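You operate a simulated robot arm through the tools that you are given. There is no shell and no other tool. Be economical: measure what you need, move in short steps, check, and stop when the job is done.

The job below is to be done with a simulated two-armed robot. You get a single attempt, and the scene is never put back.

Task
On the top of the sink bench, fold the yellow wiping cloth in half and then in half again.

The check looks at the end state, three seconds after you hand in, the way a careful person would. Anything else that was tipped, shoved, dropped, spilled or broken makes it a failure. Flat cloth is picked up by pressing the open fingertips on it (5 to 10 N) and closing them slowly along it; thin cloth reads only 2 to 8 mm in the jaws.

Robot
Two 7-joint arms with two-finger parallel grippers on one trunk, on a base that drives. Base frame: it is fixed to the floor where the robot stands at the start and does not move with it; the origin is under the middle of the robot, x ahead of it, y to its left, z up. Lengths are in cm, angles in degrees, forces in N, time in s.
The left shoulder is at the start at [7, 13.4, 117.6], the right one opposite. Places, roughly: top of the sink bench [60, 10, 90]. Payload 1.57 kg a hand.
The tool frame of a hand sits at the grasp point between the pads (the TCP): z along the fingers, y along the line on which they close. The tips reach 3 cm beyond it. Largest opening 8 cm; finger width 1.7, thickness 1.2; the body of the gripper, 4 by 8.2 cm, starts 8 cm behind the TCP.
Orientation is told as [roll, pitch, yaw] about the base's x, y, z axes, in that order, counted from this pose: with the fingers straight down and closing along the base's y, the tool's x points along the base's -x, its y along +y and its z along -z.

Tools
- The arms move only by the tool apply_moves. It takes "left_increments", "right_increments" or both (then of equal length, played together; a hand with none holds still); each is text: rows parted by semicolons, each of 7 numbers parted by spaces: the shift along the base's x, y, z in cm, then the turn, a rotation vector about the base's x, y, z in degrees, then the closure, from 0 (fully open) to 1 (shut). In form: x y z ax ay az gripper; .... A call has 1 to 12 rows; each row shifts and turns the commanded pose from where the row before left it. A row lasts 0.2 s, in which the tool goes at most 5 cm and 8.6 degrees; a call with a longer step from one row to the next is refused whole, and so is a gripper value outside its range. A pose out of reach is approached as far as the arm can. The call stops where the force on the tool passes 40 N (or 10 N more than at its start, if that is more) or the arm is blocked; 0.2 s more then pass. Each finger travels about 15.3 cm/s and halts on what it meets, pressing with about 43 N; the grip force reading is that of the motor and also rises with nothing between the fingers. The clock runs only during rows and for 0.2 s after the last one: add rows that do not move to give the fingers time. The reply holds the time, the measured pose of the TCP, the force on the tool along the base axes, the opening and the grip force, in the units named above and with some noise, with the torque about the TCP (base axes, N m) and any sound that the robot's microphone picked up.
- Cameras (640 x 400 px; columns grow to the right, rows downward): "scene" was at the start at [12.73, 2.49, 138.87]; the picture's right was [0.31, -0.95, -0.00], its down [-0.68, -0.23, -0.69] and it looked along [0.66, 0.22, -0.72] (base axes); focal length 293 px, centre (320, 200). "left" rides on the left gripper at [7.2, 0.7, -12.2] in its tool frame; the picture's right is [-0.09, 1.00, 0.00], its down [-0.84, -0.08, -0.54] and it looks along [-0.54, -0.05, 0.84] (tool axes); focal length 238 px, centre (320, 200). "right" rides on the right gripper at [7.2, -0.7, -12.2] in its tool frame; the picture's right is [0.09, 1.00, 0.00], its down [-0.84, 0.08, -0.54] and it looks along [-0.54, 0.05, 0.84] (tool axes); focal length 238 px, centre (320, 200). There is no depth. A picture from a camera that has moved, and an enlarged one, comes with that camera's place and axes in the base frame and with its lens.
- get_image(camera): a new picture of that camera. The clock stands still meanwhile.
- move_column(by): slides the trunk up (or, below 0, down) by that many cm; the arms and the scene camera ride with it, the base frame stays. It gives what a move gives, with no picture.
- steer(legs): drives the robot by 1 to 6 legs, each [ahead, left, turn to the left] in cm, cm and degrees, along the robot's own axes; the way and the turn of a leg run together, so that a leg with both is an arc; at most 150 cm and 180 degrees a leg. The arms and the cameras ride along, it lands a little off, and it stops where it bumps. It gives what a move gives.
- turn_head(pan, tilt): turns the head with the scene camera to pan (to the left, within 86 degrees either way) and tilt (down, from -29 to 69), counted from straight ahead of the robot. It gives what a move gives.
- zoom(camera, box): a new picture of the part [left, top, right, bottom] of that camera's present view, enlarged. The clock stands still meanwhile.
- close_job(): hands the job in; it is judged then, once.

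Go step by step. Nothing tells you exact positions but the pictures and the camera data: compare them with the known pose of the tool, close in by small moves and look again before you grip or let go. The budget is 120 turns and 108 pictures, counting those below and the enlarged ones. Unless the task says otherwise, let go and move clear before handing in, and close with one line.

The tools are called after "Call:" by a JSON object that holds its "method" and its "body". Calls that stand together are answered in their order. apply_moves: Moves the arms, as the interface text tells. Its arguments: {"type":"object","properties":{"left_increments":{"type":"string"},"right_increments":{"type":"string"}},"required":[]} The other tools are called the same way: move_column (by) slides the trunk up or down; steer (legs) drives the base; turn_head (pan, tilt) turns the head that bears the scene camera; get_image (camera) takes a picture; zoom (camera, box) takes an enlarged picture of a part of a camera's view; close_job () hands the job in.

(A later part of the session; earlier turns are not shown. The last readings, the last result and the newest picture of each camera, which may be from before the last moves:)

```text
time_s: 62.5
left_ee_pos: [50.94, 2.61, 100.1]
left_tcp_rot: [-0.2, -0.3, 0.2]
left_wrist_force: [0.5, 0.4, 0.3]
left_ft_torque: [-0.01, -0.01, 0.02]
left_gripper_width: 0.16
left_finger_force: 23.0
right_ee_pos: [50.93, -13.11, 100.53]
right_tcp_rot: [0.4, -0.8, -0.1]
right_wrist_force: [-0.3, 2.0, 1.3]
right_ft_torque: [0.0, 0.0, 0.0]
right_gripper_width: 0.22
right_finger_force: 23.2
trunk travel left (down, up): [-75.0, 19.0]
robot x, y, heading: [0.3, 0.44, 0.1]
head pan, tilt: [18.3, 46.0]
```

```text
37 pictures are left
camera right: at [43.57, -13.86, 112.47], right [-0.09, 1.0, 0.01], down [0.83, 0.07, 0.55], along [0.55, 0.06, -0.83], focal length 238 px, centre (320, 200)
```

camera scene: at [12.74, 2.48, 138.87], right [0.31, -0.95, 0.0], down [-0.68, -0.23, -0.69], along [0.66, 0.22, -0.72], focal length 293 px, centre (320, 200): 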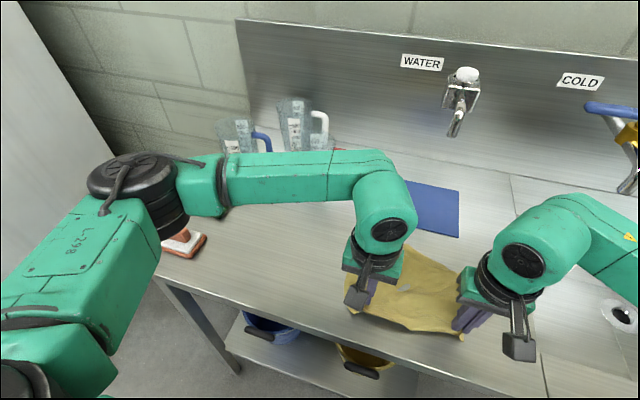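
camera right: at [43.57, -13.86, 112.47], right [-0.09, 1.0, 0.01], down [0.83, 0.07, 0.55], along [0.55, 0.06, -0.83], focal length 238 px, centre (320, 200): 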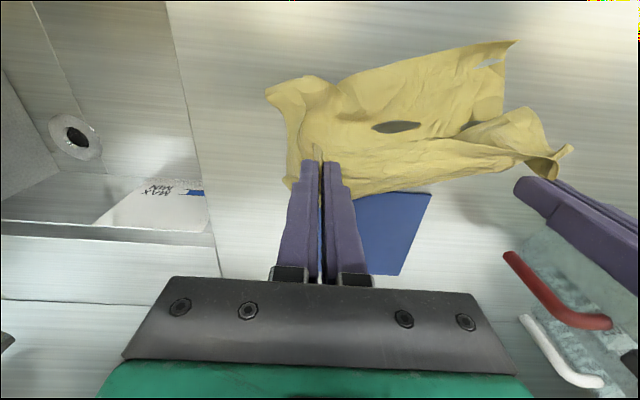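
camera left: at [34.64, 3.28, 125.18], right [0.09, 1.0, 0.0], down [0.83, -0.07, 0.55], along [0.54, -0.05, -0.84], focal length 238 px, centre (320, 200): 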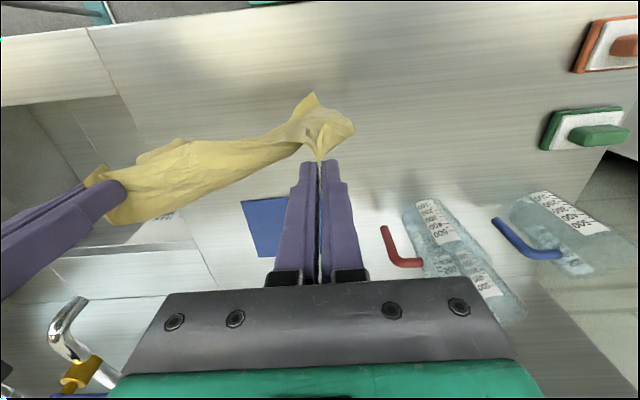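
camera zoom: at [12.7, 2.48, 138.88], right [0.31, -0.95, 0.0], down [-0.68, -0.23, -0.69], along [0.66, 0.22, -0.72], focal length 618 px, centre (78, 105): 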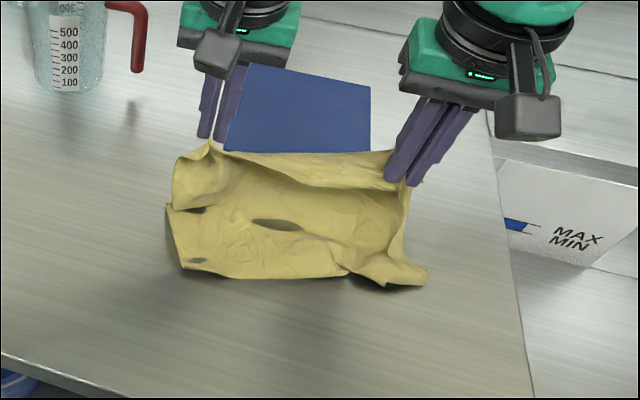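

The bottom edge lies slanted and curled on the right. Dragging while laying straightened it before, so I'll lift again, start nearer at x≈36 and lay it outward with drag.

Call:
{"method": "apply_moves", "body": {"left_increments": "0 0 2.5 0 0 0 1;0 0 2.5 0 0 0 1;-1 0 2.5 0 0 0 1;-2 0 2.5 0 0 0 1;-2.5 0 2 0 0 0 1;-2.5 0 1.2 0 0 0 1;-2.5 0.1 0 0 0 0 1;-2.5 0.1 0 0 0 0 1;-2 0 0 0 0 0 1;0 0 0 0 0 0 1;0 0 0 0 0 0 1;0 0 0 0 0 0 1", "right_increments": "0 0 2.3 0 0 0 1;0 0 2.3 0 0 0 1;-1 0 2.4 0 0 0 1;-2 0 2.4 0 0 0 1;-2.5 0 2 0 0 0 1;-2.5 0 1.2 0 0 0 1;-2.5 -0.1 0 0 0 0 1;-2.5 -0.1 0 0 0 0 1;-2 0 0 0 0 0 1;0 0 0 0 0 0 1;0 0 0 0 0 0 1;0 0 0 0 0 0 1"}}

Call:
{"method": "apply_moves", "body": {"left_increments": "0 0 -2 0 0 0 1;0 0 -1.8 0 0 0 1;1.2 0 -1 0 0 0 1;1.2 0 -1 0 0 0 1;1.2 0 -1 0 0 0 1;1.2 0 -1 0 0 0 1;1.2 0 -1 0 0 0 1;1.2 0 -1 0 0 0 1;1.2 0 -1 0 0 0 1;1.2 0 -1 0 0 0 1;1.2 0 -1 0 0 0 1;1.2 0 -1 0 0 0 1", "right_increments": "0 0 -2 0 0 0 1;0 0 -1.8 0 0 0 1;1.2 0 -1 0 0 0 1;1.2 0 -1 0 0 0 1;1.2 0 -1 0 0 0 1;1.2 0 -1 0 0 0 1;1.2 0 -1 0 0 0 1;1.2 0 -1 0 0 0 1;1.2 0 -1 0 0 0 1;1.2 0 -1 0 0 0 1;1.2 0 -1 0 0 0 1;1.2 0 -1 0 0 0 1"}}

Call:
{"method": "apply_moves", "body": {"left_increments": "1.1 0 -1 0 0 0 1;1.1 0 -1 0 0 0 1;1.1 0 -1 0 0 0 1;1.1 0 -1 0 0 0 1;1 0 -1 0 0 0 1;0 0 0 0 0 0 1", "right_increments": "1.1 0 -1 0 0 0 1;1.1 0 -1 0 0 0 1;1.1 0 -1 0 0 0 1;1.1 0 -1 0 0 0 1;1 0 -1 0 0 0 1;0 0 0 0 0 0 1"}}

Call:
{"method": "zoom", "body": {"camera": "scene", "box": [330, 150, 540, 340]}}

Call:
{"method": "get_image", "body": {"camera": "right"}}

```text
time_s: 65.1
left_ee_pos: [36.17, 2.97, 113.24]
left_tcp_rot: [-0.2, -0.3, 0.1]
left_wrist_force: [0.4, -2.0, -1.0]
left_ft_torque: [-0.08, 0.01, 0.07]
left_gripper_width: 0.17
left_finger_force: 23.8
right_ee_pos: [36.02, -13.36, 112.93]
right_tcp_rot: [0.6, -0.8, -0.2]
right_wrist_force: [-0.3, 2.1, -0.6]
right_ft_torque: [0.04, 0.04, 0.05]
right_gripper_width: 0.2
right_finger_force: 23.4
trunk travel left (down, up): [-75.0, 19.0]
robot x, y, heading: [-0.09, 0.06, -0.2]
head pan, tilt: [18.3, 46.0]
```

```text
time_s: 67.7
left_ee_pos: [48.23, 2.7, 99.54]
left_tcp_rot: [-0.2, -0.2, 0.0]
left_wrist_force: [-0.4, -1.7, -0.3]
left_ft_torque: [-0.05, -0.04, 0.05]
left_gripper_width: 0.17
left_finger_force: 23.4
right_ee_pos: [48.03, -13.25, 99.1]
right_tcp_rot: [0.4, -0.8, -0.1]
right_wrist_force: [-0.9, 1.5, 0.3]
right_ft_torque: [0.08, 0.04, 0.0]
right_gripper_width: 0.17
right_finger_force: 23.5
trunk travel left (down, up): [-75.0, 19.0]
robot x, y, heading: [0.24, 0.26, -0.4]
head pan, tilt: [18.3, 46.0]
```

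```text
time_s: 69.1
left_ee_pos: [53.35, 2.82, 94.65]
left_tcp_rot: [-0.3, -0.2, -0.1]
left_wrist_force: [0.3, -2.0, 0.0]
left_ft_torque: [-0.06, -0.02, 0.04]
left_gripper_width: 0.17
left_finger_force: 23.8
right_ee_pos: [53.47, -13.27, 94.19]
right_tcp_rot: [0.4, -0.9, -0.1]
right_wrist_force: [-1.2, 2.1, -0.4]
right_ft_torque: [0.08, 0.0, 0.08]
right_gripper_width: 0.19
right_finger_force: 23.3
trunk travel left (down, up): [-75.0, 19.0]
robot x, y, heading: [-0.26, -0.06, -0.2]
head pan, tilt: [18.3, 46.0]
```

```text
2.11 times, centred on (435, 245) of scene
camera zoom: at [12.68, 2.48, 138.88], right [0.31, -0.95, 0.0], down [-0.68, -0.23, -0.69], along [0.66, 0.22, -0.72], focal length 618 px, centre (78, 105)
```

zoom: 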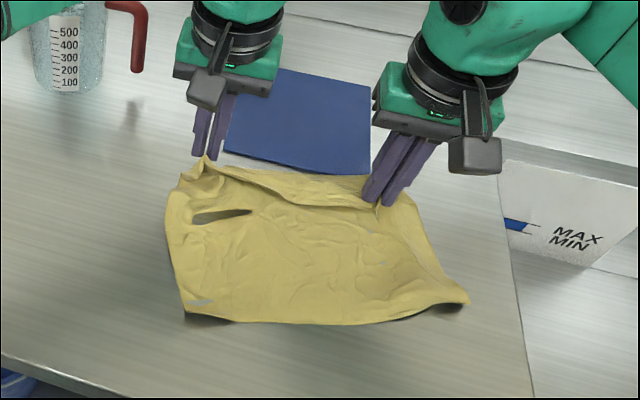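

```text
35 pictures are left
camera right: at [46.09, -14.05, 106.29], right [-0.09, 1.0, 0.01], down [0.83, 0.07, 0.55], along [0.55, 0.06, -0.83], focal length 238 px, centre (320, 200)
```

right: 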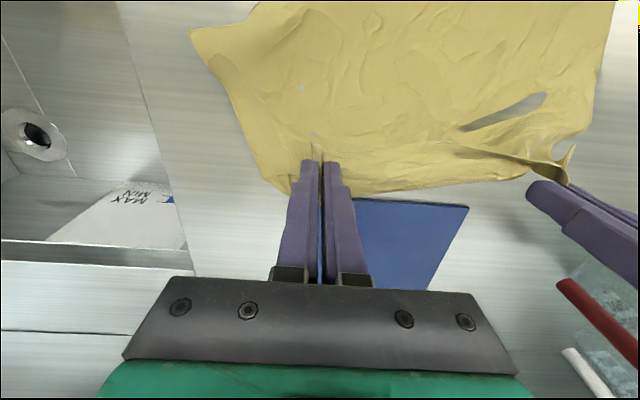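

The cloth is well spread but turned about 20°, with the bottom edge running from [38, 1] to [47.5, −22] and the slack on the right. I'll swing each hand back in an arc so the held edge lands along that slanted edge.

Call:
{"method": "apply_moves", "body": {"left_increments": "-0.6 -0.25 1.5 0 0 0 1;-0.9 -0.4 1.2 0 0 0 1;-1.1 -0.45 0.8 0 0 0 1;-1.3 -0.55 0.4 0 0 0 1;-1.5 -0.6 0 0 0 0 1;-1.6 -0.65 -0.4 0 0 0 1;-1.5 -0.6 -1 0 0 0 1;-1.2 -0.5 -1.5 0 0 0 1;-1 -0.45 -1.7 0 0 0 1;-0.6 -0.25 -1.5 0 0 0 1;0 0 0 0 0 0 1", "right_increments": "-0.3 -0.15 1.5 0 0 0 1;-0.4 -0.25 1.2 0 0 0 1;-0.5 -0.3 0.8 0 0 0 1;-0.6 -0.4 0.4 0 0 0 1;-0.7 -0.45 0 0 0 0 1;-0.8 -0.5 -0.4 0 0 0 1;-0.7 -0.45 -1 0 0 0 1;-0.6 -0.35 -1.4 0 0 0 1;-0.5 -0.3 -1.5 0 0 0 1;-0.3 -0.15 -1.4 0 0 0 1;0 0 0 0 0 0 1"}}

Call:
{"method": "zoom", "body": {"camera": "scene", "box": [330, 150, 540, 340]}}

Call:
{"method": "get_image", "body": {"camera": "right"}}

Call:
{"method": "get_image", "body": {"camera": "left"}}

```text
time_s: 71.5
left_ee_pos: [42.18, -1.87, 92.28]
left_tcp_rot: [-0.2, -0.3, 0.0]
left_wrist_force: [1.6, -4.4, -0.2]
left_ft_torque: [-0.12, -0.08, 0.06]
left_gripper_width: 0.22
left_finger_force: 24.1
right_ee_pos: [47.99, -16.56, 92.35]
right_tcp_rot: [0.6, -0.7, 0.0]
right_wrist_force: [-3.1, 3.6, 0.6]
right_ft_torque: [0.15, 0.07, 0.1]
right_gripper_width: 0.21
right_finger_force: 23.9
trunk travel left (down, up): [-75.0, 19.0]
robot x, y, heading: [0.11, -0.29, -0.1]
head pan, tilt: [18.3, 46.0]
```

```text
2.11 times, centred on (435, 245) of scene
camera zoom: at [12.72, 2.5, 138.87], right [0.31, -0.95, 0.0], down [-0.68, -0.23, -0.69], along [0.66, 0.22, -0.72], focal length 618 px, centre (78, 105)
```

zoom: 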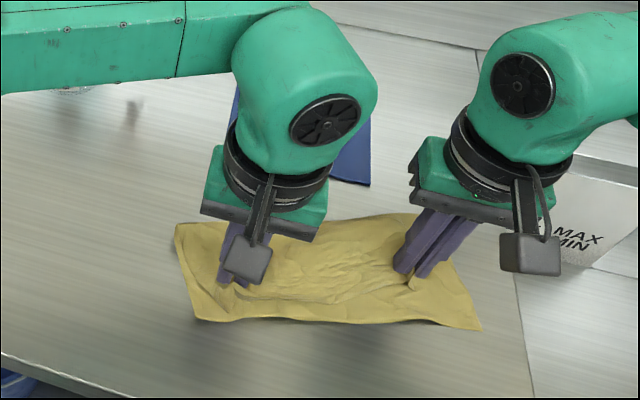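

```text
33 pictures are left
camera right: at [40.65, -17.33, 104.45], right [-0.09, 1.0, 0.01], down [0.83, 0.07, 0.55], along [0.55, 0.06, -0.83], focal length 238 px, centre (320, 200)
```

right: 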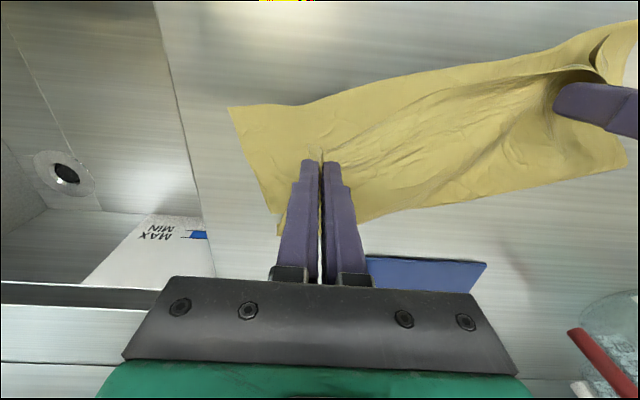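

```text
32 pictures are left
camera left: at [34.79, -1.26, 104.49], right [0.09, 1.0, 0.0], down [0.83, -0.07, 0.55], along [0.54, -0.05, -0.84], focal length 238 px, centre (320, 200)
```

left: 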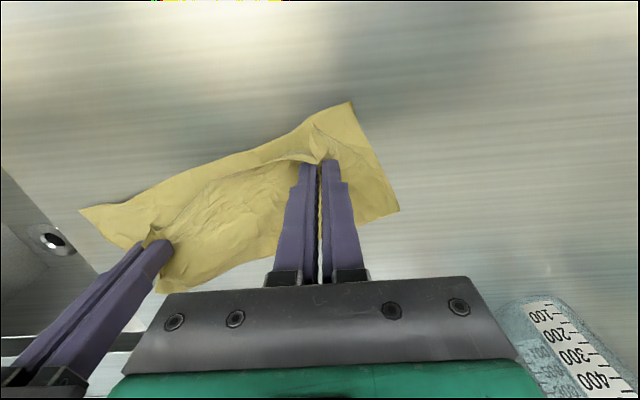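

That's a good half fold, though the right end of the top layer is about 2.5 cm short of the bottom edge. I'll nudge the right hand back to match.

Call:
{"method": "apply_moves", "body": {"right_increments": "0 0 0.6 0 0 0 1;-0.8 -0.3 0 0 0 0 1;-0.8 -0.3 0 0 0 0 1;-0.8 -0.2 0 0 0 0 1;0 0 -0.6 0 0 0 1;0 0 -0.3 0 0 0 1;0 0 0 0 0 0 1", "left_increments": "0 0 0 0 0 0 1;0 0 0 0 0 0 1;0 0 0 0 0 0 1;0 0 0 0 0 0 1;0 0 0 0 0 0 1;0 0 -0.3 0 0 0 1;0 0 0 0 0 0 1"}}

Call:
{"method": "get_image", "body": {"camera": "right"}}

```text
time_s: 73.1
left_ee_pos: [41.97, -2.07, 92.02]
left_tcp_rot: [-0.2, -0.3, 0.2]
left_wrist_force: [1.6, -3.4, -0.1]
left_ft_torque: [-0.08, -0.05, 0.04]
left_gripper_width: 0.19
left_finger_force: 23.7
right_ee_pos: [45.55, -17.39, 92.04]
right_tcp_rot: [0.4, -0.7, -0.1]
right_wrist_force: [-2.1, 3.1, -0.4]
right_ft_torque: [0.11, 0.04, 0.12]
right_gripper_width: 0.18
right_finger_force: 24.2
trunk travel left (down, up): [-75.0, 19.0]
robot x, y, heading: [-0.3, 0.15, 0.1]
head pan, tilt: [18.3, 46.0]
```

```text
31 pictures are left
camera right: at [38.2, -18.12, 104.19], right [-0.09, 1.0, 0.01], down [0.83, 0.07, 0.55], along [0.55, 0.06, -0.83], focal length 238 px, centre (320, 200)
```

right: 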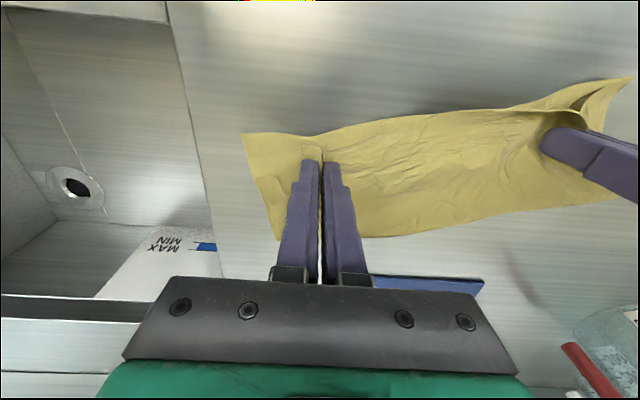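

The edges line up well now. I'll relax the tension, release gently and lift both hands clear.

Call:
{"method": "apply_moves", "body": {"left_increments": "0 -0.2 -0.4 0 0 0 1;0 0 0 0 0 0 0.95;0 0 0 0 0 0 0.88;0 0 0 0 0 0 0.8;0 0 0 0 0 0 0.75;0 0 1 0 0 0 0.75;0 0 2 0 0 0 0.75;0 0 3 0 0 0 0.75;-0.5 2 3 0 0 0 0.75;0 3 3 0 0 0 0.75;0 4 3 0 0 0 0.75;0 4 1 0 0 0 0.75", "right_increments": "0 0.2 -0.4 0 0 0 1;0 0 0 0 0 0 0.95;0 0 0 0 0 0 0.88;0 0 0 0 0 0 0.8;0 0 0 0 0 0 0.75;0 0 1 0 0 0 0.75;0 0 2 0 0 0 0.75;0 0 3 0 0 0 0.75;0 0 3 0 0 0 0.75;0 0 3 0 0 0 0.75;0 -1 3 0 0 0 0.75;0 -1 1 0 0 0 0.75"}}

Call:
{"method": "zoom", "body": {"camera": "scene", "box": [330, 170, 520, 340]}}

Call:
{"method": "get_image", "body": {"camera": "right"}}

```text
time_s: 75.7
left_ee_pos: [41.33, 10.96, 107.87]
left_tcp_rot: [-0.3, -0.3, -0.1]
left_wrist_force: [0.3, -0.6, 0.1]
left_ft_torque: [-0.02, -0.04, 0.0]
left_gripper_width: 1.98
left_finger_force: 0.1
right_ee_pos: [45.46, -19.16, 107.75]
right_tcp_rot: [0.4, -0.9, -0.1]
right_wrist_force: [0.7, 0.1, -0.5]
right_ft_torque: [-0.03, 0.04, 0.02]
right_gripper_width: 1.99
right_finger_force: 0.1
trunk travel left (down, up): [-75.0, 19.0]
robot x, y, heading: [0.03, -0.3, 0.0]
head pan, tilt: [18.3, 46.0]
```

```text
2.35 times, centred on (425, 255) of scene
camera zoom: at [12.67, 2.65, 138.87], right [0.31, -0.95, 0.0], down [-0.68, -0.23, -0.69], along [0.66, 0.22, -0.72], focal length 690 px, centre (73, 71)
```

zoom: 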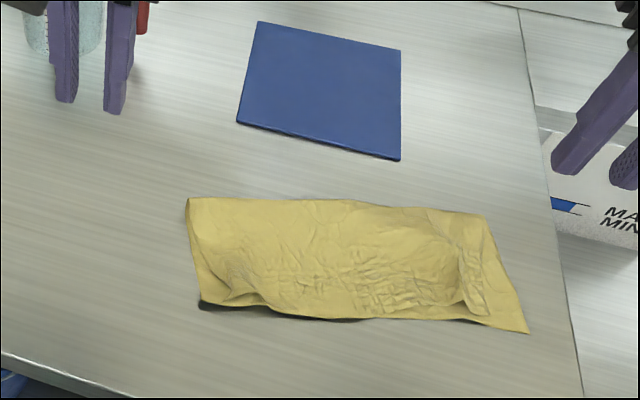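

```text
29 pictures are left
camera right: at [38.08, -19.92, 119.82], right [-0.09, 1.0, 0.01], down [0.83, 0.07, 0.55], along [0.55, 0.05, -0.83], focal length 238 px, centre (320, 200)
```

right: 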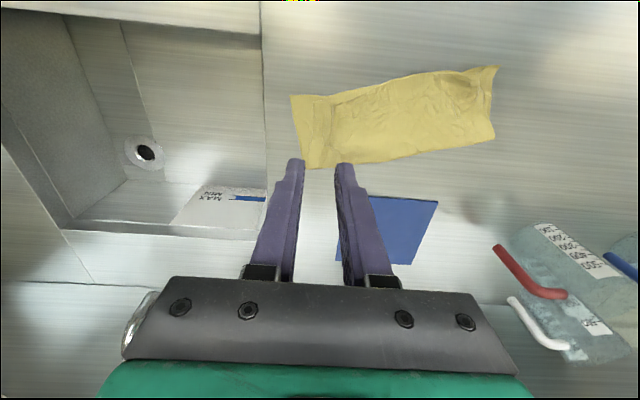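

The first fold came out clean. The strip runs from [43, 2] to [49, −22] and is about 10 cm wide. For the second fold I'll take the middle of the left short end with the left hand, turned 14°, and move the right arm away.

Call:
{"method": "apply_moves", "body": {"left_increments": "0.3 -2.5 -2 0 0 7 0.5;0.5 -2.5 -2.5 0 0 7 0.5;0.5 -2.5 -2.5 0 0 0 0.5;0.5 -2.5 -2.5 0 0 0 0.5;0.4 -0.1 -2.5 0 0 0 0.5;0 0 -1 0 0 0 0.5;0 0 0 0 0 0 0.5", "right_increments": "-1.5 -2.5 1 0 0 0 0.5;-1.5 -2.5 1 0 0 0 0.5;-1.5 -2.5 1 0 0 0 0.5;-1.5 -2.5 1 0 0 0 0.5;-1.5 -2.5 1 0 0 0 0.5;-1.5 -2 0 0 0 0 0.5;0 0 0 0 0 0 0.5"}}

Call:
{"method": "get_image", "body": {"camera": "left"}}

```text
time_s: 77.3
left_ee_pos: [43.71, 1.06, 94.52]
left_tcp_rot: [-0.2, -0.4, 14.1]
left_wrist_force: [-0.3, -0.2, 0.2]
left_ft_torque: [0.01, -0.02, 0.0]
left_gripper_width: 4.03
left_finger_force: 0.1
right_ee_pos: [36.53, -33.76, 112.55]
right_tcp_rot: [0.6, -0.7, -0.1]
right_wrist_force: [-0.9, -0.2, 0.0]
right_ft_torque: [0.0, -0.01, 0.01]
right_gripper_width: 3.99
right_finger_force: 0.1
trunk travel left (down, up): [-75.0, 19.0]
robot x, y, heading: [-0.07, -0.13, -0.0]
head pan, tilt: [18.3, 46.0]
```

```text
28 pictures are left
camera left: at [36.51, -0.17, 106.68], right [-0.15, 0.99, 0.0], down [0.83, 0.13, 0.55], along [0.54, 0.08, -0.84], focal length 238 px, centre (320, 200)
```

left: 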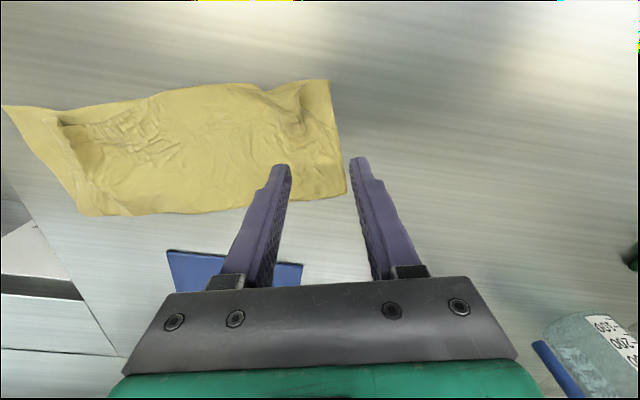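

The fingers straddle the left short edge as intended. I'll descend to contact.

Call:
{"method": "apply_moves", "body": {"left_increments": "-0.3 0 -1.5 0 0 0 0.5;0 0 -1.2 0 0 0 0.5;0 0 -0.4 0 0 0 0.5;0 0 -0.25 0 0 0 0.5;0 0 -0.15 0 0 0 0.5;0 0 0 0 0 0 0.5"}}

Call:
{"method": "get_image", "body": {"camera": "left"}}

```text
time_s: 78.7
left_ee_pos: [43.45, 0.98, 91.18]
left_tcp_rot: [-0.2, -0.2, 14.1]
left_wrist_force: [0.7, -0.5, 1.6]
left_ft_torque: [-0.03, -0.02, -0.01]
left_gripper_width: 3.98
left_finger_force: 0.0
right_ee_pos: [36.64, -33.73, 112.6]
right_tcp_rot: [0.5, -0.8, 0.0]
right_wrist_force: [0.3, -0.2, -0.3]
right_ft_torque: [-0.03, 0.0, 0.02]
right_gripper_width: 3.98
right_finger_force: 0.0
trunk travel left (down, up): [-75.0, 19.0]
robot x, y, heading: [-0.08, -0.11, 0.1]
head pan, tilt: [18.3, 46.0]
```

```text
27 pictures are left
camera left: at [36.24, -0.27, 103.3], right [-0.15, 0.99, 0.0], down [0.83, 0.13, 0.55], along [0.54, 0.08, -0.84], focal length 238 px, centre (320, 200)
```

left: 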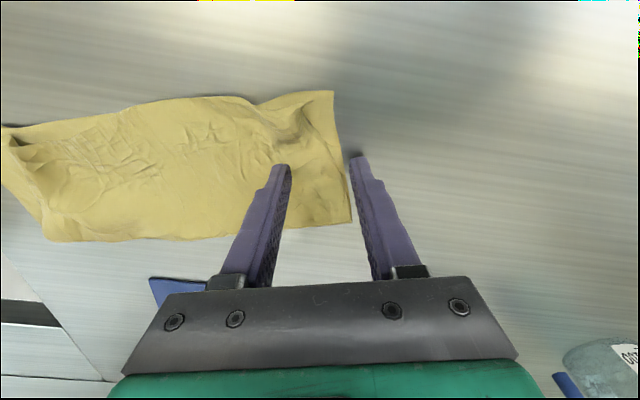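

Contact is light at 1.6 N. I'll press a bit more and close slowly.

Call:
{"method": "apply_moves", "body": {"left_increments": "0 0 -0.25 0 0 0 0.5;0 0 0 0 0 0 0.54;0 0 0 0 0 0 0.58;0 0 0 0 0 0 0.62;0 0 0 0 0 0 0.66;0 0 0 0 0 0 0.7;0 0 0 0 0 0 0.74;0 0 0 0 0 0 0.78;0 0 0 0 0 0 0.82;0 0 0 0 0 0 0.86;0 0 0 0 0 0 0.9"}}

Call:
{"method": "get_image", "body": {"camera": "left"}}

```text
time_s: 81.1
left_ee_pos: [43.2, 0.78, 91.15]
left_tcp_rot: [-0.4, -0.5, 14.1]
left_wrist_force: [0.5, -2.4, 29.8]
left_ft_torque: [-0.24, 0.08, 0.0]
left_gripper_width: 0.87
left_finger_force: 15.5
right_ee_pos: [36.1, -33.83, 112.74]
right_tcp_rot: [0.5, -1.0, -0.2]
right_wrist_force: [0.3, -0.2, 0.2]
right_ft_torque: [-0.01, 0.0, -0.03]
right_gripper_width: 4.03
right_finger_force: 0.0
trunk travel left (down, up): [-75.0, 19.0]
robot x, y, heading: [-0.27, 0.09, -0.0]
head pan, tilt: [18.3, 46.0]
```

```text
26 pictures are left
camera left: at [35.89, -0.37, 103.23], right [-0.15, 0.99, -0.01], down [0.82, 0.13, 0.55], along [0.54, 0.08, -0.83], focal length 238 px, centre (320, 200)
```

left: 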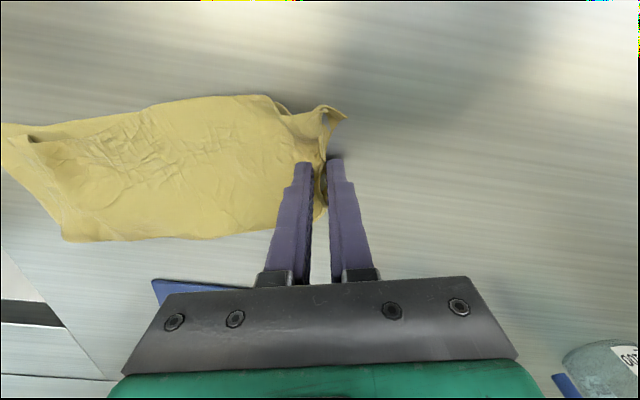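

Both layers seem to be gathering between the fingers. I'll close fully and lift a few centimetres to check.

Call:
{"method": "apply_moves", "body": {"left_increments": "0 0 0 0 0 0 0.95;0 0 0 0 0 0 1;0 0 0.1 0 0 0 1;0 0 0.2 0 0 0 1;0 0 0.4 0 0 0 1;0 -0.2 0.8 0 0 0 1;0 -0.3 1.2 0 0 0 1;0 -0.3 1.2 0 0 0 1;0 0 0 0 0 0 1"}}

Call:
{"method": "get_image", "body": {"camera": "left"}}

Call:
{"method": "zoom", "body": {"camera": "scene", "box": [330, 170, 520, 340]}}

```text
time_s: 83.1
left_ee_pos: [43.39, -0.05, 94.65]
left_tcp_rot: [-0.2, -0.3, 14.0]
left_wrist_force: [0.4, -0.2, -0.2]
left_ft_torque: [-0.03, 0.0, -0.01]
left_gripper_width: 0.22
left_finger_force: 24.1
right_ee_pos: [36.56, -33.85, 112.54]
right_tcp_rot: [0.5, -0.7, 0.0]
right_wrist_force: [1.1, 0.0, 0.1]
right_ft_torque: [0.01, 0.0, 0.0]
right_gripper_width: 4.02
right_finger_force: 0.1
trunk travel left (down, up): [-75.0, 19.0]
robot x, y, heading: [-0.05, 0.11, -0.0]
head pan, tilt: [18.3, 46.0]
```

```text
25 pictures are left
camera left: at [36.14, -1.17, 106.91], right [-0.15, 0.99, 0.0], down [0.83, 0.13, 0.55], along [0.54, 0.08, -0.84], focal length 238 px, centre (320, 200)
```

left: 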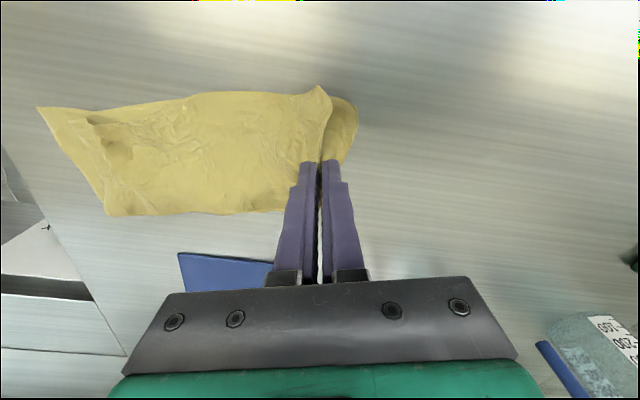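

```text
2.35 times, centred on (425, 255) of scene
camera zoom: at [12.71, 2.48, 138.87], right [0.31, -0.95, 0.0], down [-0.68, -0.23, -0.69], along [0.66, 0.22, -0.72], focal length 690 px, centre (73, 71)
```

zoom: 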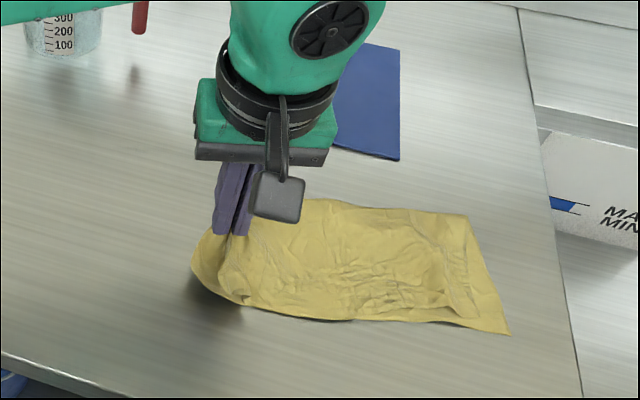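

The grip is firm. I'll lift further to see whether both layers come up.

Call:
{"method": "apply_moves", "body": {"left_increments": "0.2 -0.6 1.5 0 0 0 1;0.2 -0.6 1.5 0 0 0 1;0.2 -0.6 1.5 0 0 0 1;0.2 -0.6 1.5 0 0 0 1;0 0 0 0 0 0 1"}}

Call:
{"method": "get_image", "body": {"camera": "left"}}

Call:
{"method": "zoom", "body": {"camera": "scene", "box": [330, 170, 520, 340]}}

```text
time_s: 84.3
left_ee_pos: [44.18, -2.46, 100.85]
left_tcp_rot: [-0.3, -0.3, 14.1]
left_wrist_force: [-0.3, -0.3, -0.4]
left_ft_torque: [0.01, 0.02, 0.0]
left_gripper_width: 0.24
left_finger_force: 24.0
right_ee_pos: [36.51, -33.82, 112.59]
right_tcp_rot: [0.5, -0.8, -0.1]
right_wrist_force: [-0.3, -0.4, -0.7]
right_ft_torque: [0.0, 0.03, 0.01]
right_gripper_width: 4.0
right_finger_force: 0.1
trunk travel left (down, up): [-75.0, 19.0]
robot x, y, heading: [0.07, 0.08, -0.2]
head pan, tilt: [18.3, 46.0]
```

```text
23 pictures are left
camera left: at [36.99, -3.51, 112.92], right [-0.15, 0.99, 0.0], down [0.83, 0.13, 0.55], along [0.54, 0.08, -0.84], focal length 238 px, centre (320, 200)
```

left: 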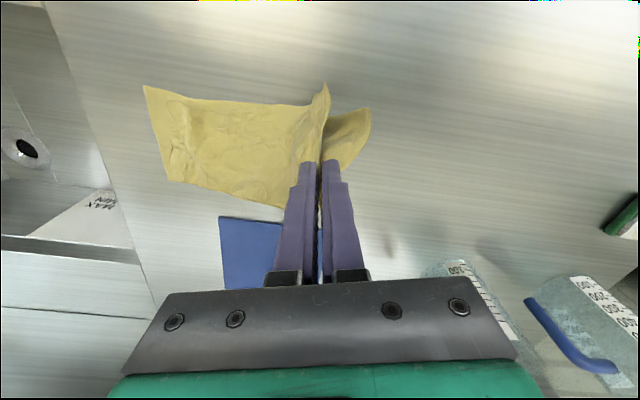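

```text
2.35 times, centred on (425, 255) of scene
camera zoom: at [12.74, 2.5, 138.87], right [0.31, -0.95, 0.0], down [-0.68, -0.23, -0.69], along [0.66, 0.22, -0.72], focal length 690 px, centre (73, 71)
```

zoom: 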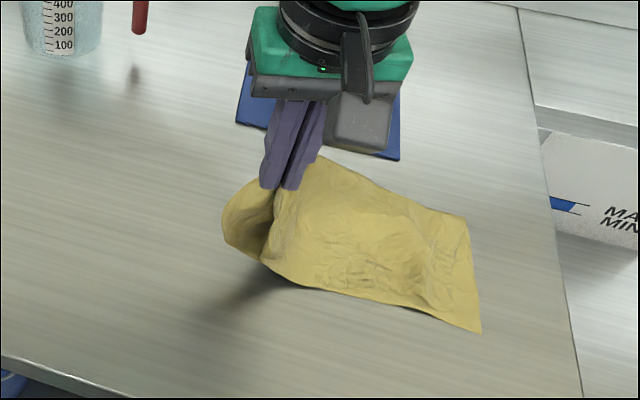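

The end lifts, but I can't tell yet whether the bottom layer is gripped or drooping. I'll look closer.

Call:
{"method": "zoom", "body": {"camera": "left", "box": [240, 60, 400, 220]}}

Call:
{"method": "zoom", "body": {"camera": "scene", "box": [385, 225, 445, 290]}}

```text
2.50 times, centred on (320, 140) of left
camera zoom: at [36.99, -3.51, 112.92], right [-0.15, 0.99, 0.0], down [0.83, 0.13, 0.55], along [0.54, 0.08, -0.84], focal length 596 px, centre (320, 350)
```

zoom: 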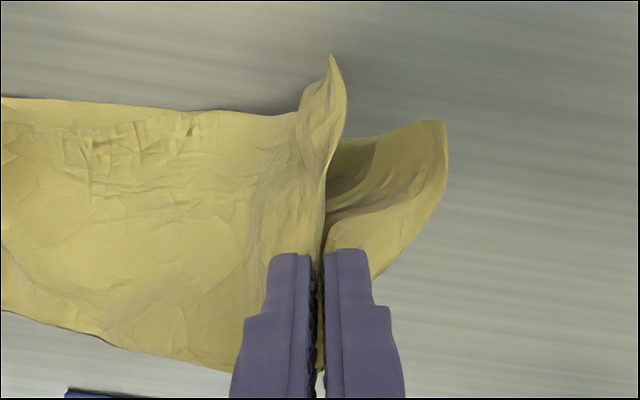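

```text
6.15 times, centred on (415, 258) of scene
camera zoom: at [12.74, 2.5, 138.87], right [0.31, -0.95, 0.0], down [-0.68, -0.23, -0.69], along [0.66, 0.22, -0.72], focal length 1805 px, centre (-265, -154)
```

zoom: 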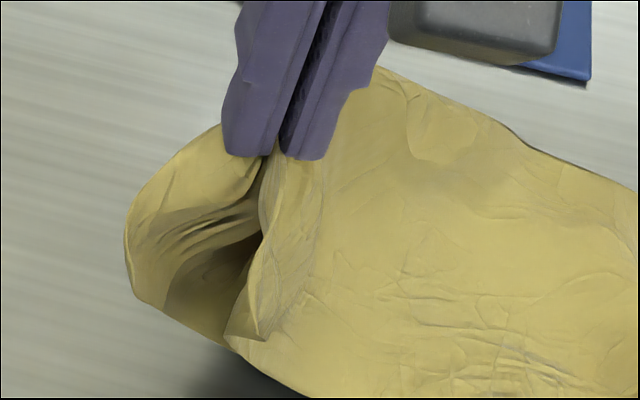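

Tension folds run from both layers into the jaws, so both are gripped. I'll raise the strip until it hangs almost free and check that it stays together.

Call:
{"method": "apply_moves", "body": {"left_increments": "0.3 -0.5 1.5 0 0 0 1;0.4 -0.5 1.5 0 0 0 1;0.4 -0.5 1.5 0 0 0 1;0.4 -0.5 1.5 0 0 0 1;0.4 -0.2 1.5 0 0 0 1;0.4 0 1.5 0 0 0 1;0.3 0.3 1.5 0 0 0 1;0 0.3 1.5 0 0 0 1;0 0 1 0 0 0 1;0 0 0 0 0 0 1;0 0 0 0 0 0 1"}}

Call:
{"method": "get_image", "body": {"camera": "scene"}}

Call:
{"method": "get_image", "body": {"camera": "right"}}

```text
time_s: 86.7
left_ee_pos: [46.83, -3.9, 113.82]
left_tcp_rot: [-0.2, -0.4, 14.0]
left_wrist_force: [0.0, 0.3, -0.1]
left_ft_torque: [0.01, -0.02, 0.05]
left_gripper_width: 0.24
left_finger_force: 24.3
right_ee_pos: [36.53, -33.81, 112.6]
right_tcp_rot: [0.5, -0.9, -0.1]
right_wrist_force: [0.2, 0.2, -0.3]
right_ft_torque: [0.0, -0.02, -0.03]
right_gripper_width: 3.99
right_finger_force: 0.0
trunk travel left (down, up): [-75.0, 19.0]
robot x, y, heading: [0.25, -0.06, 0.1]
head pan, tilt: [18.3, 46.0]
```

```text
19 pictures are left
camera scene: at [12.73, 2.48, 138.87], right [0.31, -0.95, 0.0], down [-0.68, -0.23, -0.69], along [0.66, 0.22, -0.72], focal length 293 px, centre (320, 200)
```

scene: 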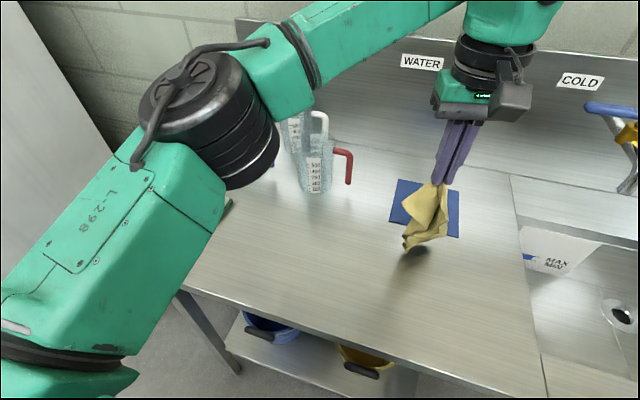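

```text
18 pictures are left
camera right: at [29.16, -34.46, 124.73], right [-0.09, 1.0, 0.01], down [0.83, 0.07, 0.55], along [0.55, 0.06, -0.83], focal length 238 px, centre (320, 200)
```

right: 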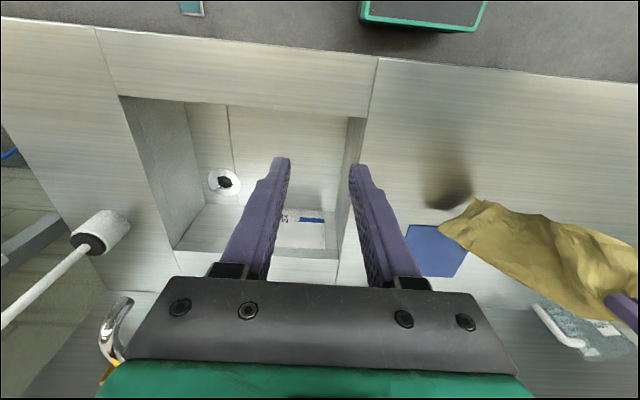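

The strip hangs intact with its bottom just above the bench. I'll shift left, touch the bottom end down at y≈3 and lay it toward the right with drag.

Call:
{"method": "apply_moves", "body": {"left_increments": "-0.6 2.4 0 0 0 0 1;-0.6 2.4 0 0 0 0 1;-0.6 2.4 0 0 0 0 1;0 0 0 0 0 0 1;0 0 0 0 0 0 1;0 0 0 0 0 0 1;0 0 -1.3 0 0 0 1;0 0 -1.3 0 0 0 1;0.2 -0.8 -1.1 0 0 0 1;0.26 -1.05 -1 0 0 0 1;0.26 -1.05 -1 0 0 0 1;0.26 -1.05 -1 0 0 0 1"}}

Call:
{"method": "apply_moves", "body": {"left_increments": "0.26 -1.1 -1 0 0 0 1;0.26 -1.1 -1 0 0 0 1;0.26 -1.1 -1 0 0 0 1;0.26 -1.1 -1 0 0 0 1;0.26 -1.1 -1 0 0 0 1;0.26 -1.1 -1 0 0 0 1;0.26 -1.1 -1 0 0 0 1;0 0 0 0 0 0 1"}}

Call:
{"method": "zoom", "body": {"camera": "scene", "box": [310, 150, 530, 340]}}

```text
time_s: 89.3
left_ee_pos: [45.96, -0.66, 107.14]
left_tcp_rot: [-0.3, -0.3, 14.2]
left_wrist_force: [0.2, -0.4, 0.1]
left_ft_torque: [0.03, 0.0, 0.01]
left_gripper_width: 0.24
left_finger_force: 23.8
right_ee_pos: [36.49, -33.83, 112.49]
right_tcp_rot: [0.4, -0.8, 0.0]
right_wrist_force: [0.3, 0.7, -0.2]
right_ft_torque: [0.01, -0.02, -0.04]
right_gripper_width: 4.01
right_finger_force: 0.1
trunk travel left (down, up): [-75.0, 19.0]
robot x, y, heading: [0.24, -0.07, -0.0]
head pan, tilt: [18.3, 46.0]
```

```text
time_s: 91.1
left_ee_pos: [47.92, -8.33, 100.1]
left_tcp_rot: [-0.2, -0.2, 14.1]
left_wrist_force: [0.3, -0.9, -0.6]
left_ft_torque: [-0.05, -0.01, -0.03]
left_gripper_width: 0.22
left_finger_force: 23.9
right_ee_pos: [36.48, -33.78, 112.56]
right_tcp_rot: [0.4, -0.8, 0.0]
right_wrist_force: [1.5, 0.2, 0.2]
right_ft_torque: [0.02, 0.0, 0.03]
right_gripper_width: 3.98
right_finger_force: 0.1
trunk travel left (down, up): [-75.0, 19.0]
robot x, y, heading: [0.22, -0.22, -0.1]
head pan, tilt: [18.3, 46.0]
```

```text
2.11 times, centred on (420, 245) of scene
camera zoom: at [12.73, 2.5, 138.87], right [0.31, -0.95, 0.0], down [-0.68, -0.23, -0.69], along [0.66, 0.22, -0.72], focal length 618 px, centre (110, 105)
```

zoom: 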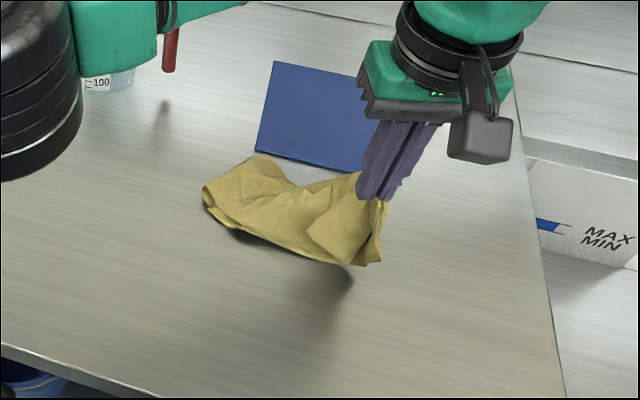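

The strip's end landed around [54, 3], close to the blue cloth. I'll keep laying while drawing it back toward the near right, which straightens it and pulls it clear.

Call:
{"method": "apply_moves", "body": {"left_increments": "-0.6 -1 -1 0 0 0 1;-0.6 -1 -1 0 0 0 1;-0.6 -1 -1 0 0 0 1;-0.6 -1 -1 0 0 0 1;-0.7 -1 -1 0 0 0 1;-0.7 -1 -1 0 0 0 1;-0.7 -1 -1 0 0 0 1;-0.7 -1 -0.7 0 0 0 1;-0.8 -0.8 0 0 0 0 1;-0.8 -0.8 0 0 0 0 1;0 0 0 0 0 0 1"}}

Call:
{"method": "zoom", "body": {"camera": "scene", "box": [310, 150, 530, 340]}}

```text
time_s: 93.5
left_ee_pos: [40.99, -18.11, 92.35]
left_tcp_rot: [-0.1, -0.2, 14.1]
left_wrist_force: [0.1, -0.3, -0.5]
left_ft_torque: [-0.04, 0.01, -0.03]
left_gripper_width: 0.23
left_finger_force: 24.0
right_ee_pos: [36.54, -33.76, 112.61]
right_tcp_rot: [0.5, -0.9, -0.1]
right_wrist_force: [0.6, -0.7, -0.6]
right_ft_torque: [0.03, 0.0, -0.01]
right_gripper_width: 3.99
right_finger_force: 0.1
trunk travel left (down, up): [-75.0, 19.0]
robot x, y, heading: [-0.23, 0.14, -0.1]
head pan, tilt: [18.3, 46.0]
```

```text
2.11 times, centred on (420, 245) of scene
camera zoom: at [12.75, 2.48, 138.87], right [0.31, -0.95, 0.0], down [-0.68, -0.23, -0.69], along [0.66, 0.22, -0.72], focal length 618 px, centre (110, 105)
```

zoom: 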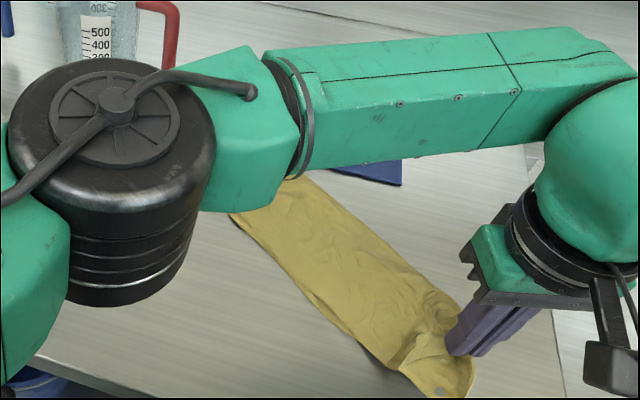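

The strip is now flat and straight: far end mid at about [52.3, −0.8], hand at [41, −18]. I'll swing the held end back over in an arc to the far end.

Call:
{"method": "apply_moves", "body": {"left_increments": "0.29 0.45 1.8 0 0 0 1;0.59 0.9 1.8 0 0 0 1;0.88 1.35 1.6 0 0 0 1;1.08 1.65 1.3 0 0 0 1;1.08 1.65 0.9 0 0 0 1;1.08 1.65 0.3 0 0 0 1;1.08 1.65 -0.5 0 0 0 1;1.08 1.65 -1.2 0 0 0 1;0.98 1.5 -1.8 0 0 0 1;0.88 1.35 -2 0 0 0 1;0.78 1.2 -1.8 0 0 0 1;0 0 0 0 0 0 1"}}

Call:
{"method": "zoom", "body": {"camera": "scene", "box": [310, 150, 530, 340]}}

Call:
{"method": "get_image", "body": {"camera": "left"}}

```text
time_s: 96.1
left_ee_pos: [50.9, -3.0, 92.67]
left_tcp_rot: [-0.2, -0.3, 14.2]
left_wrist_force: [-0.3, 0.5, -0.4]
left_ft_torque: [-0.03, -0.03, -0.03]
left_gripper_width: 0.22
left_finger_force: 23.8
right_ee_pos: [36.45, -33.81, 112.64]
right_tcp_rot: [0.5, -0.8, 0.0]
right_wrist_force: [0.0, -0.8, 0.7]
right_ft_torque: [-0.03, 0.0, -0.01]
right_gripper_width: 3.98
right_finger_force: 0.1
trunk travel left (down, up): [-75.0, 19.0]
robot x, y, heading: [-0.03, 0.07, 0.0]
head pan, tilt: [18.3, 46.0]
```

```text
2.11 times, centred on (420, 245) of scene
camera zoom: at [12.71, 2.44, 138.87], right [0.31, -0.95, 0.0], down [-0.68, -0.23, -0.69], along [0.66, 0.22, -0.72], focal length 618 px, centre (110, 105)
```

zoom: 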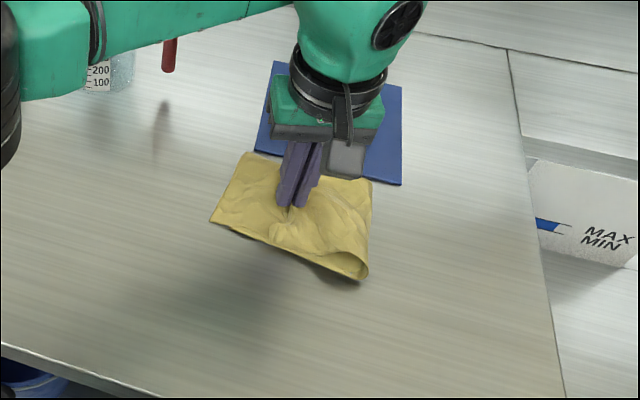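

```text
14 pictures are left
camera left: at [43.61, -4.21, 104.81], right [-0.15, 0.99, 0.0], down [0.83, 0.13, 0.55], along [0.54, 0.08, -0.84], focal length 238 px, centre (320, 200)
```

left: 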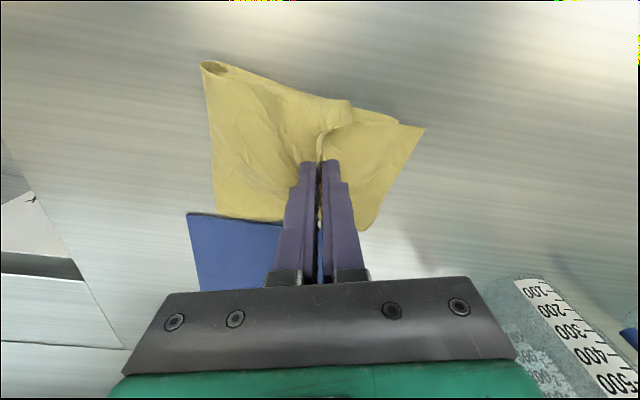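

It's folded to a quarter square, next to the blue cloth. I'll release gently, lift clear and inspect.

Call:
{"method": "apply_moves", "body": {"left_increments": "0 0 -0.7 0 0 0 1;0 0 0 0 0 0 0.95;0 0 0 0 0 0 0.88;0 0 0 0 0 0 0.8;0 0 0 0 0 0 0.75;0 0 1 0 0 0 0.75;0 0 2 0 0 0 0.75;0 0 3 0 0 0 0.75;-0.5 2 3 0 0 0 0.75;-1 4 3 0 0 0 0.75;-2 4 2 0 0 0 0.75;-2 4 0 0 0 0 0.75"}}

Call:
{"method": "zoom", "body": {"camera": "scene", "box": [350, 170, 480, 290]}}

```text
refused: row 10 steps farther than a row can; nothing moved
```

```text
3.33 times, centred on (415, 230) of scene
camera zoom: at [12.71, 2.44, 138.87], right [0.31, -0.95, 0.0], down [-0.68, -0.23, -0.69], along [0.66, 0.22, -0.72], focal length 978 px, centre (3, 100)
```

zoom: 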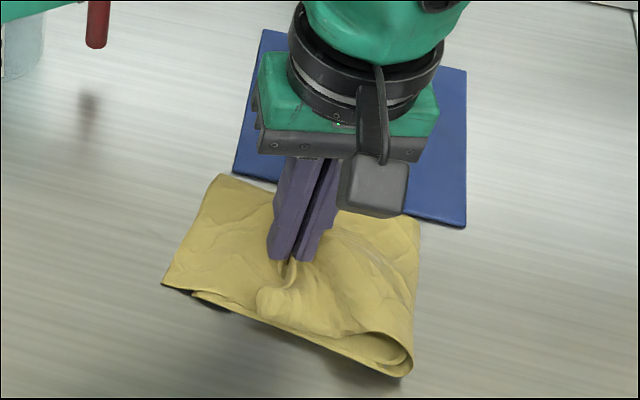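

That call was refused for one over-long step, so I'll repeat the release with shorter ones.

Call:
{"method": "apply_moves", "body": {"left_increments": "0 0 -0.7 0 0 0 1;0 0 0 0 0 0 0.95;0 0 0 0 0 0 0.88;0 0 0 0 0 0 0.8;0 0 0 0 0 0 0.75;0 0 1 0 0 0 0.75;0 0 2 0 0 0 0.75;0 0 3 0 0 0 0.75;-0.5 2 3 0 0 0 0.75;-1 3 2 0 0 0 0.75;-1 4 1 0 0 0 0.75;-1 4 0 0 0 0 0.75"}}

Call:
{"method": "zoom", "body": {"camera": "scene", "box": [350, 170, 480, 290]}}

Call:
{"method": "get_image", "body": {"camera": "left"}}

```text
time_s: 98.7
left_ee_pos: [47.28, 10.2, 104.11]
left_tcp_rot: [-0.3, -0.3, 14.1]
left_wrist_force: [-0.1, 0.2, -0.5]
left_ft_torque: [0.01, 0.0, -0.02]
left_gripper_width: 2.0
left_finger_force: 0.1
right_ee_pos: [36.41, -33.56, 112.62]
right_tcp_rot: [0.4, -0.8, -0.1]
right_wrist_force: [0.6, 0.4, -0.4]
right_ft_torque: [-0.02, -0.02, 0.02]
right_gripper_width: 4.02
right_finger_force: 0.0
trunk travel left (down, up): [-75.0, 19.0]
robot x, y, heading: [0.35, -0.01, -0.0]
head pan, tilt: [18.3, 46.0]
```

```text
3.33 times, centred on (415, 230) of scene
camera zoom: at [12.66, 2.72, 138.88], right [0.31, -0.95, 0.0], down [-0.68, -0.23, -0.69], along [0.66, 0.22, -0.72], focal length 978 px, centre (3, 100)
```

zoom: 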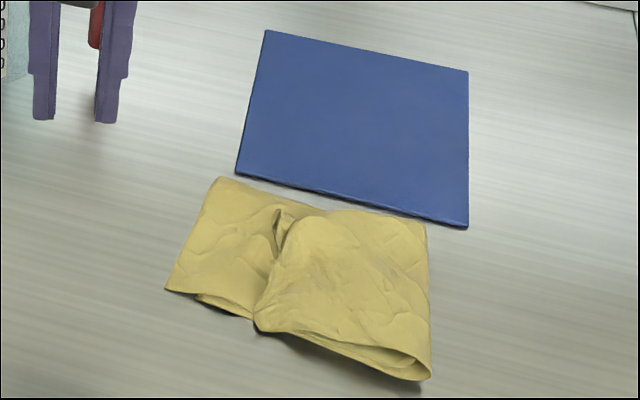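

```text
11 pictures are left
camera left: at [40.09, 9.11, 116.21], right [-0.15, 0.99, -0.01], down [0.83, 0.13, 0.55], along [0.54, 0.08, -0.84], focal length 238 px, centre (320, 200)
```

left: 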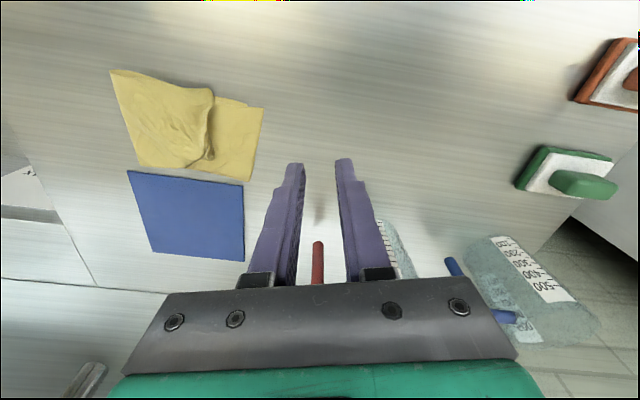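

The fold is clear of the blue cloth, but the top layer's end lies at y≈−2 with a small hump, about 4.5 cm short of the bottom end at y≈3. I'll pinch only the hump and draw it over to the edge.

Call:
{"method": "apply_moves", "body": {"left_increments": "0.5 -2.5 0 0 0 -7 0.62;0.5 -2.6 0 0 0 -7 0.62;0.5 -2.6 0 0 0 0 0.62;0.5 -2.6 -1 0 0 0 0.62;0.5 -2.6 -2 0 0 0 0.62;0.2 0 -3 0 0 0 0.62;0 0 -3 0 0 0 0.62;0 0 -2 0 0 0 0.62;0 0 -0.8 0 0 0 0.62;0 0 -0.5 0 0 0 0.62;0 0 0 0 0 0 0.62"}}

Call:
{"method": "get_image", "body": {"camera": "left"}}

```text
time_s: 101.1
left_ee_pos: [49.97, -2.98, 91.86]
left_tcp_rot: [-0.1, -0.3, 0.1]
left_wrist_force: [0.6, 0.3, 0.1]
left_ft_torque: [-0.01, 0.02, 0.01]
left_gripper_width: 3.04
left_finger_force: 0.1
right_ee_pos: [36.49, -33.77, 112.64]
right_tcp_rot: [0.6, -0.8, -0.1]
right_wrist_force: [0.2, 0.0, -0.2]
right_ft_torque: [-0.01, -0.03, -0.02]
right_gripper_width: 4.02
right_finger_force: 0.0
trunk travel left (down, up): [-75.0, 19.0]
robot x, y, heading: [0.12, 0.04, -0.0]
head pan, tilt: [18.3, 46.0]
```

```text
10 pictures are left
camera left: at [42.67, -2.29, 104.0], right [0.09, 1.0, 0.0], down [0.83, -0.07, 0.55], along [0.54, -0.05, -0.84], focal length 238 px, centre (320, 200)
```

left: 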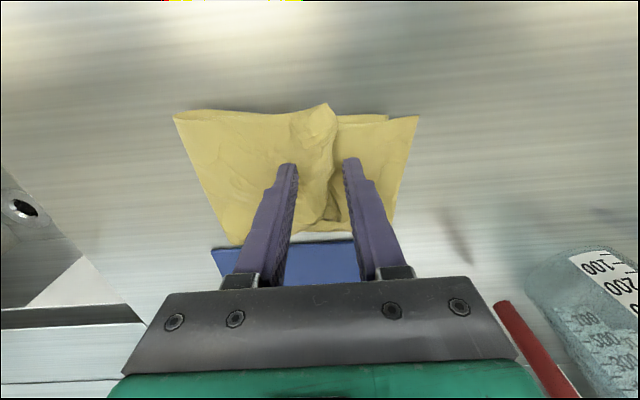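

The fingers straddle the hump just above the lower layers. I'll close on it here.

Call:
{"method": "apply_moves", "body": {"left_increments": "0 0 0 0 0 0 0.7;0 0 0 0 0 0 0.76;0 0 0 0 0 0 0.82;0 0 0 0 0 0 0.88;0 0 0 0 0 0 0.94;0 0 0 0 0 0 1;0 0 0 0 0 0 1;0 0 0.6 0 0 0 1;0 0 0.6 0 0 0 1;0 0 0 0 0 0 1"}}

Call:
{"method": "get_image", "body": {"camera": "left"}}

```text
time_s: 103.3
left_ee_pos: [49.93, -2.91, 93.14]
left_tcp_rot: [-0.2, -0.3, 0.1]
left_wrist_force: [0.5, 0.5, -0.3]
left_ft_torque: [0.0, 0.04, 0.02]
left_gripper_width: 0.2
left_finger_force: 24.1
right_ee_pos: [36.59, -33.75, 112.57]
right_tcp_rot: [0.5, -0.9, -0.1]
right_wrist_force: [-0.5, 0.2, -0.6]
right_ft_torque: [0.0, 0.02, 0.03]
right_gripper_width: 4.01
right_finger_force: 0.2
trunk travel left (down, up): [-75.0, 19.0]
robot x, y, heading: [-0.14, 0.13, -0.3]
head pan, tilt: [18.3, 46.0]
```

```text
9 pictures are left
camera left: at [42.71, -2.34, 105.22], right [0.09, 1.0, 0.0], down [0.83, -0.07, 0.55], along [0.54, -0.05, -0.84], focal length 238 px, centre (320, 200)
```

left: 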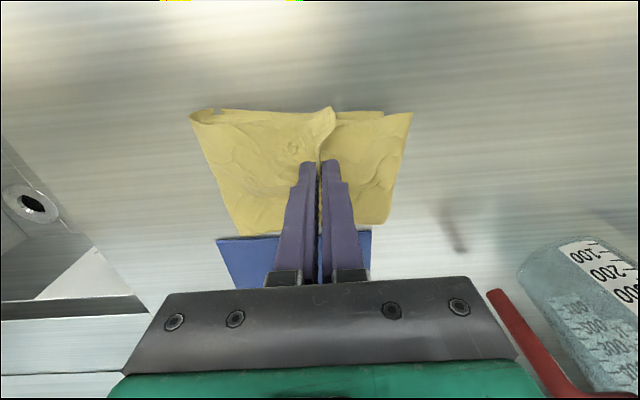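

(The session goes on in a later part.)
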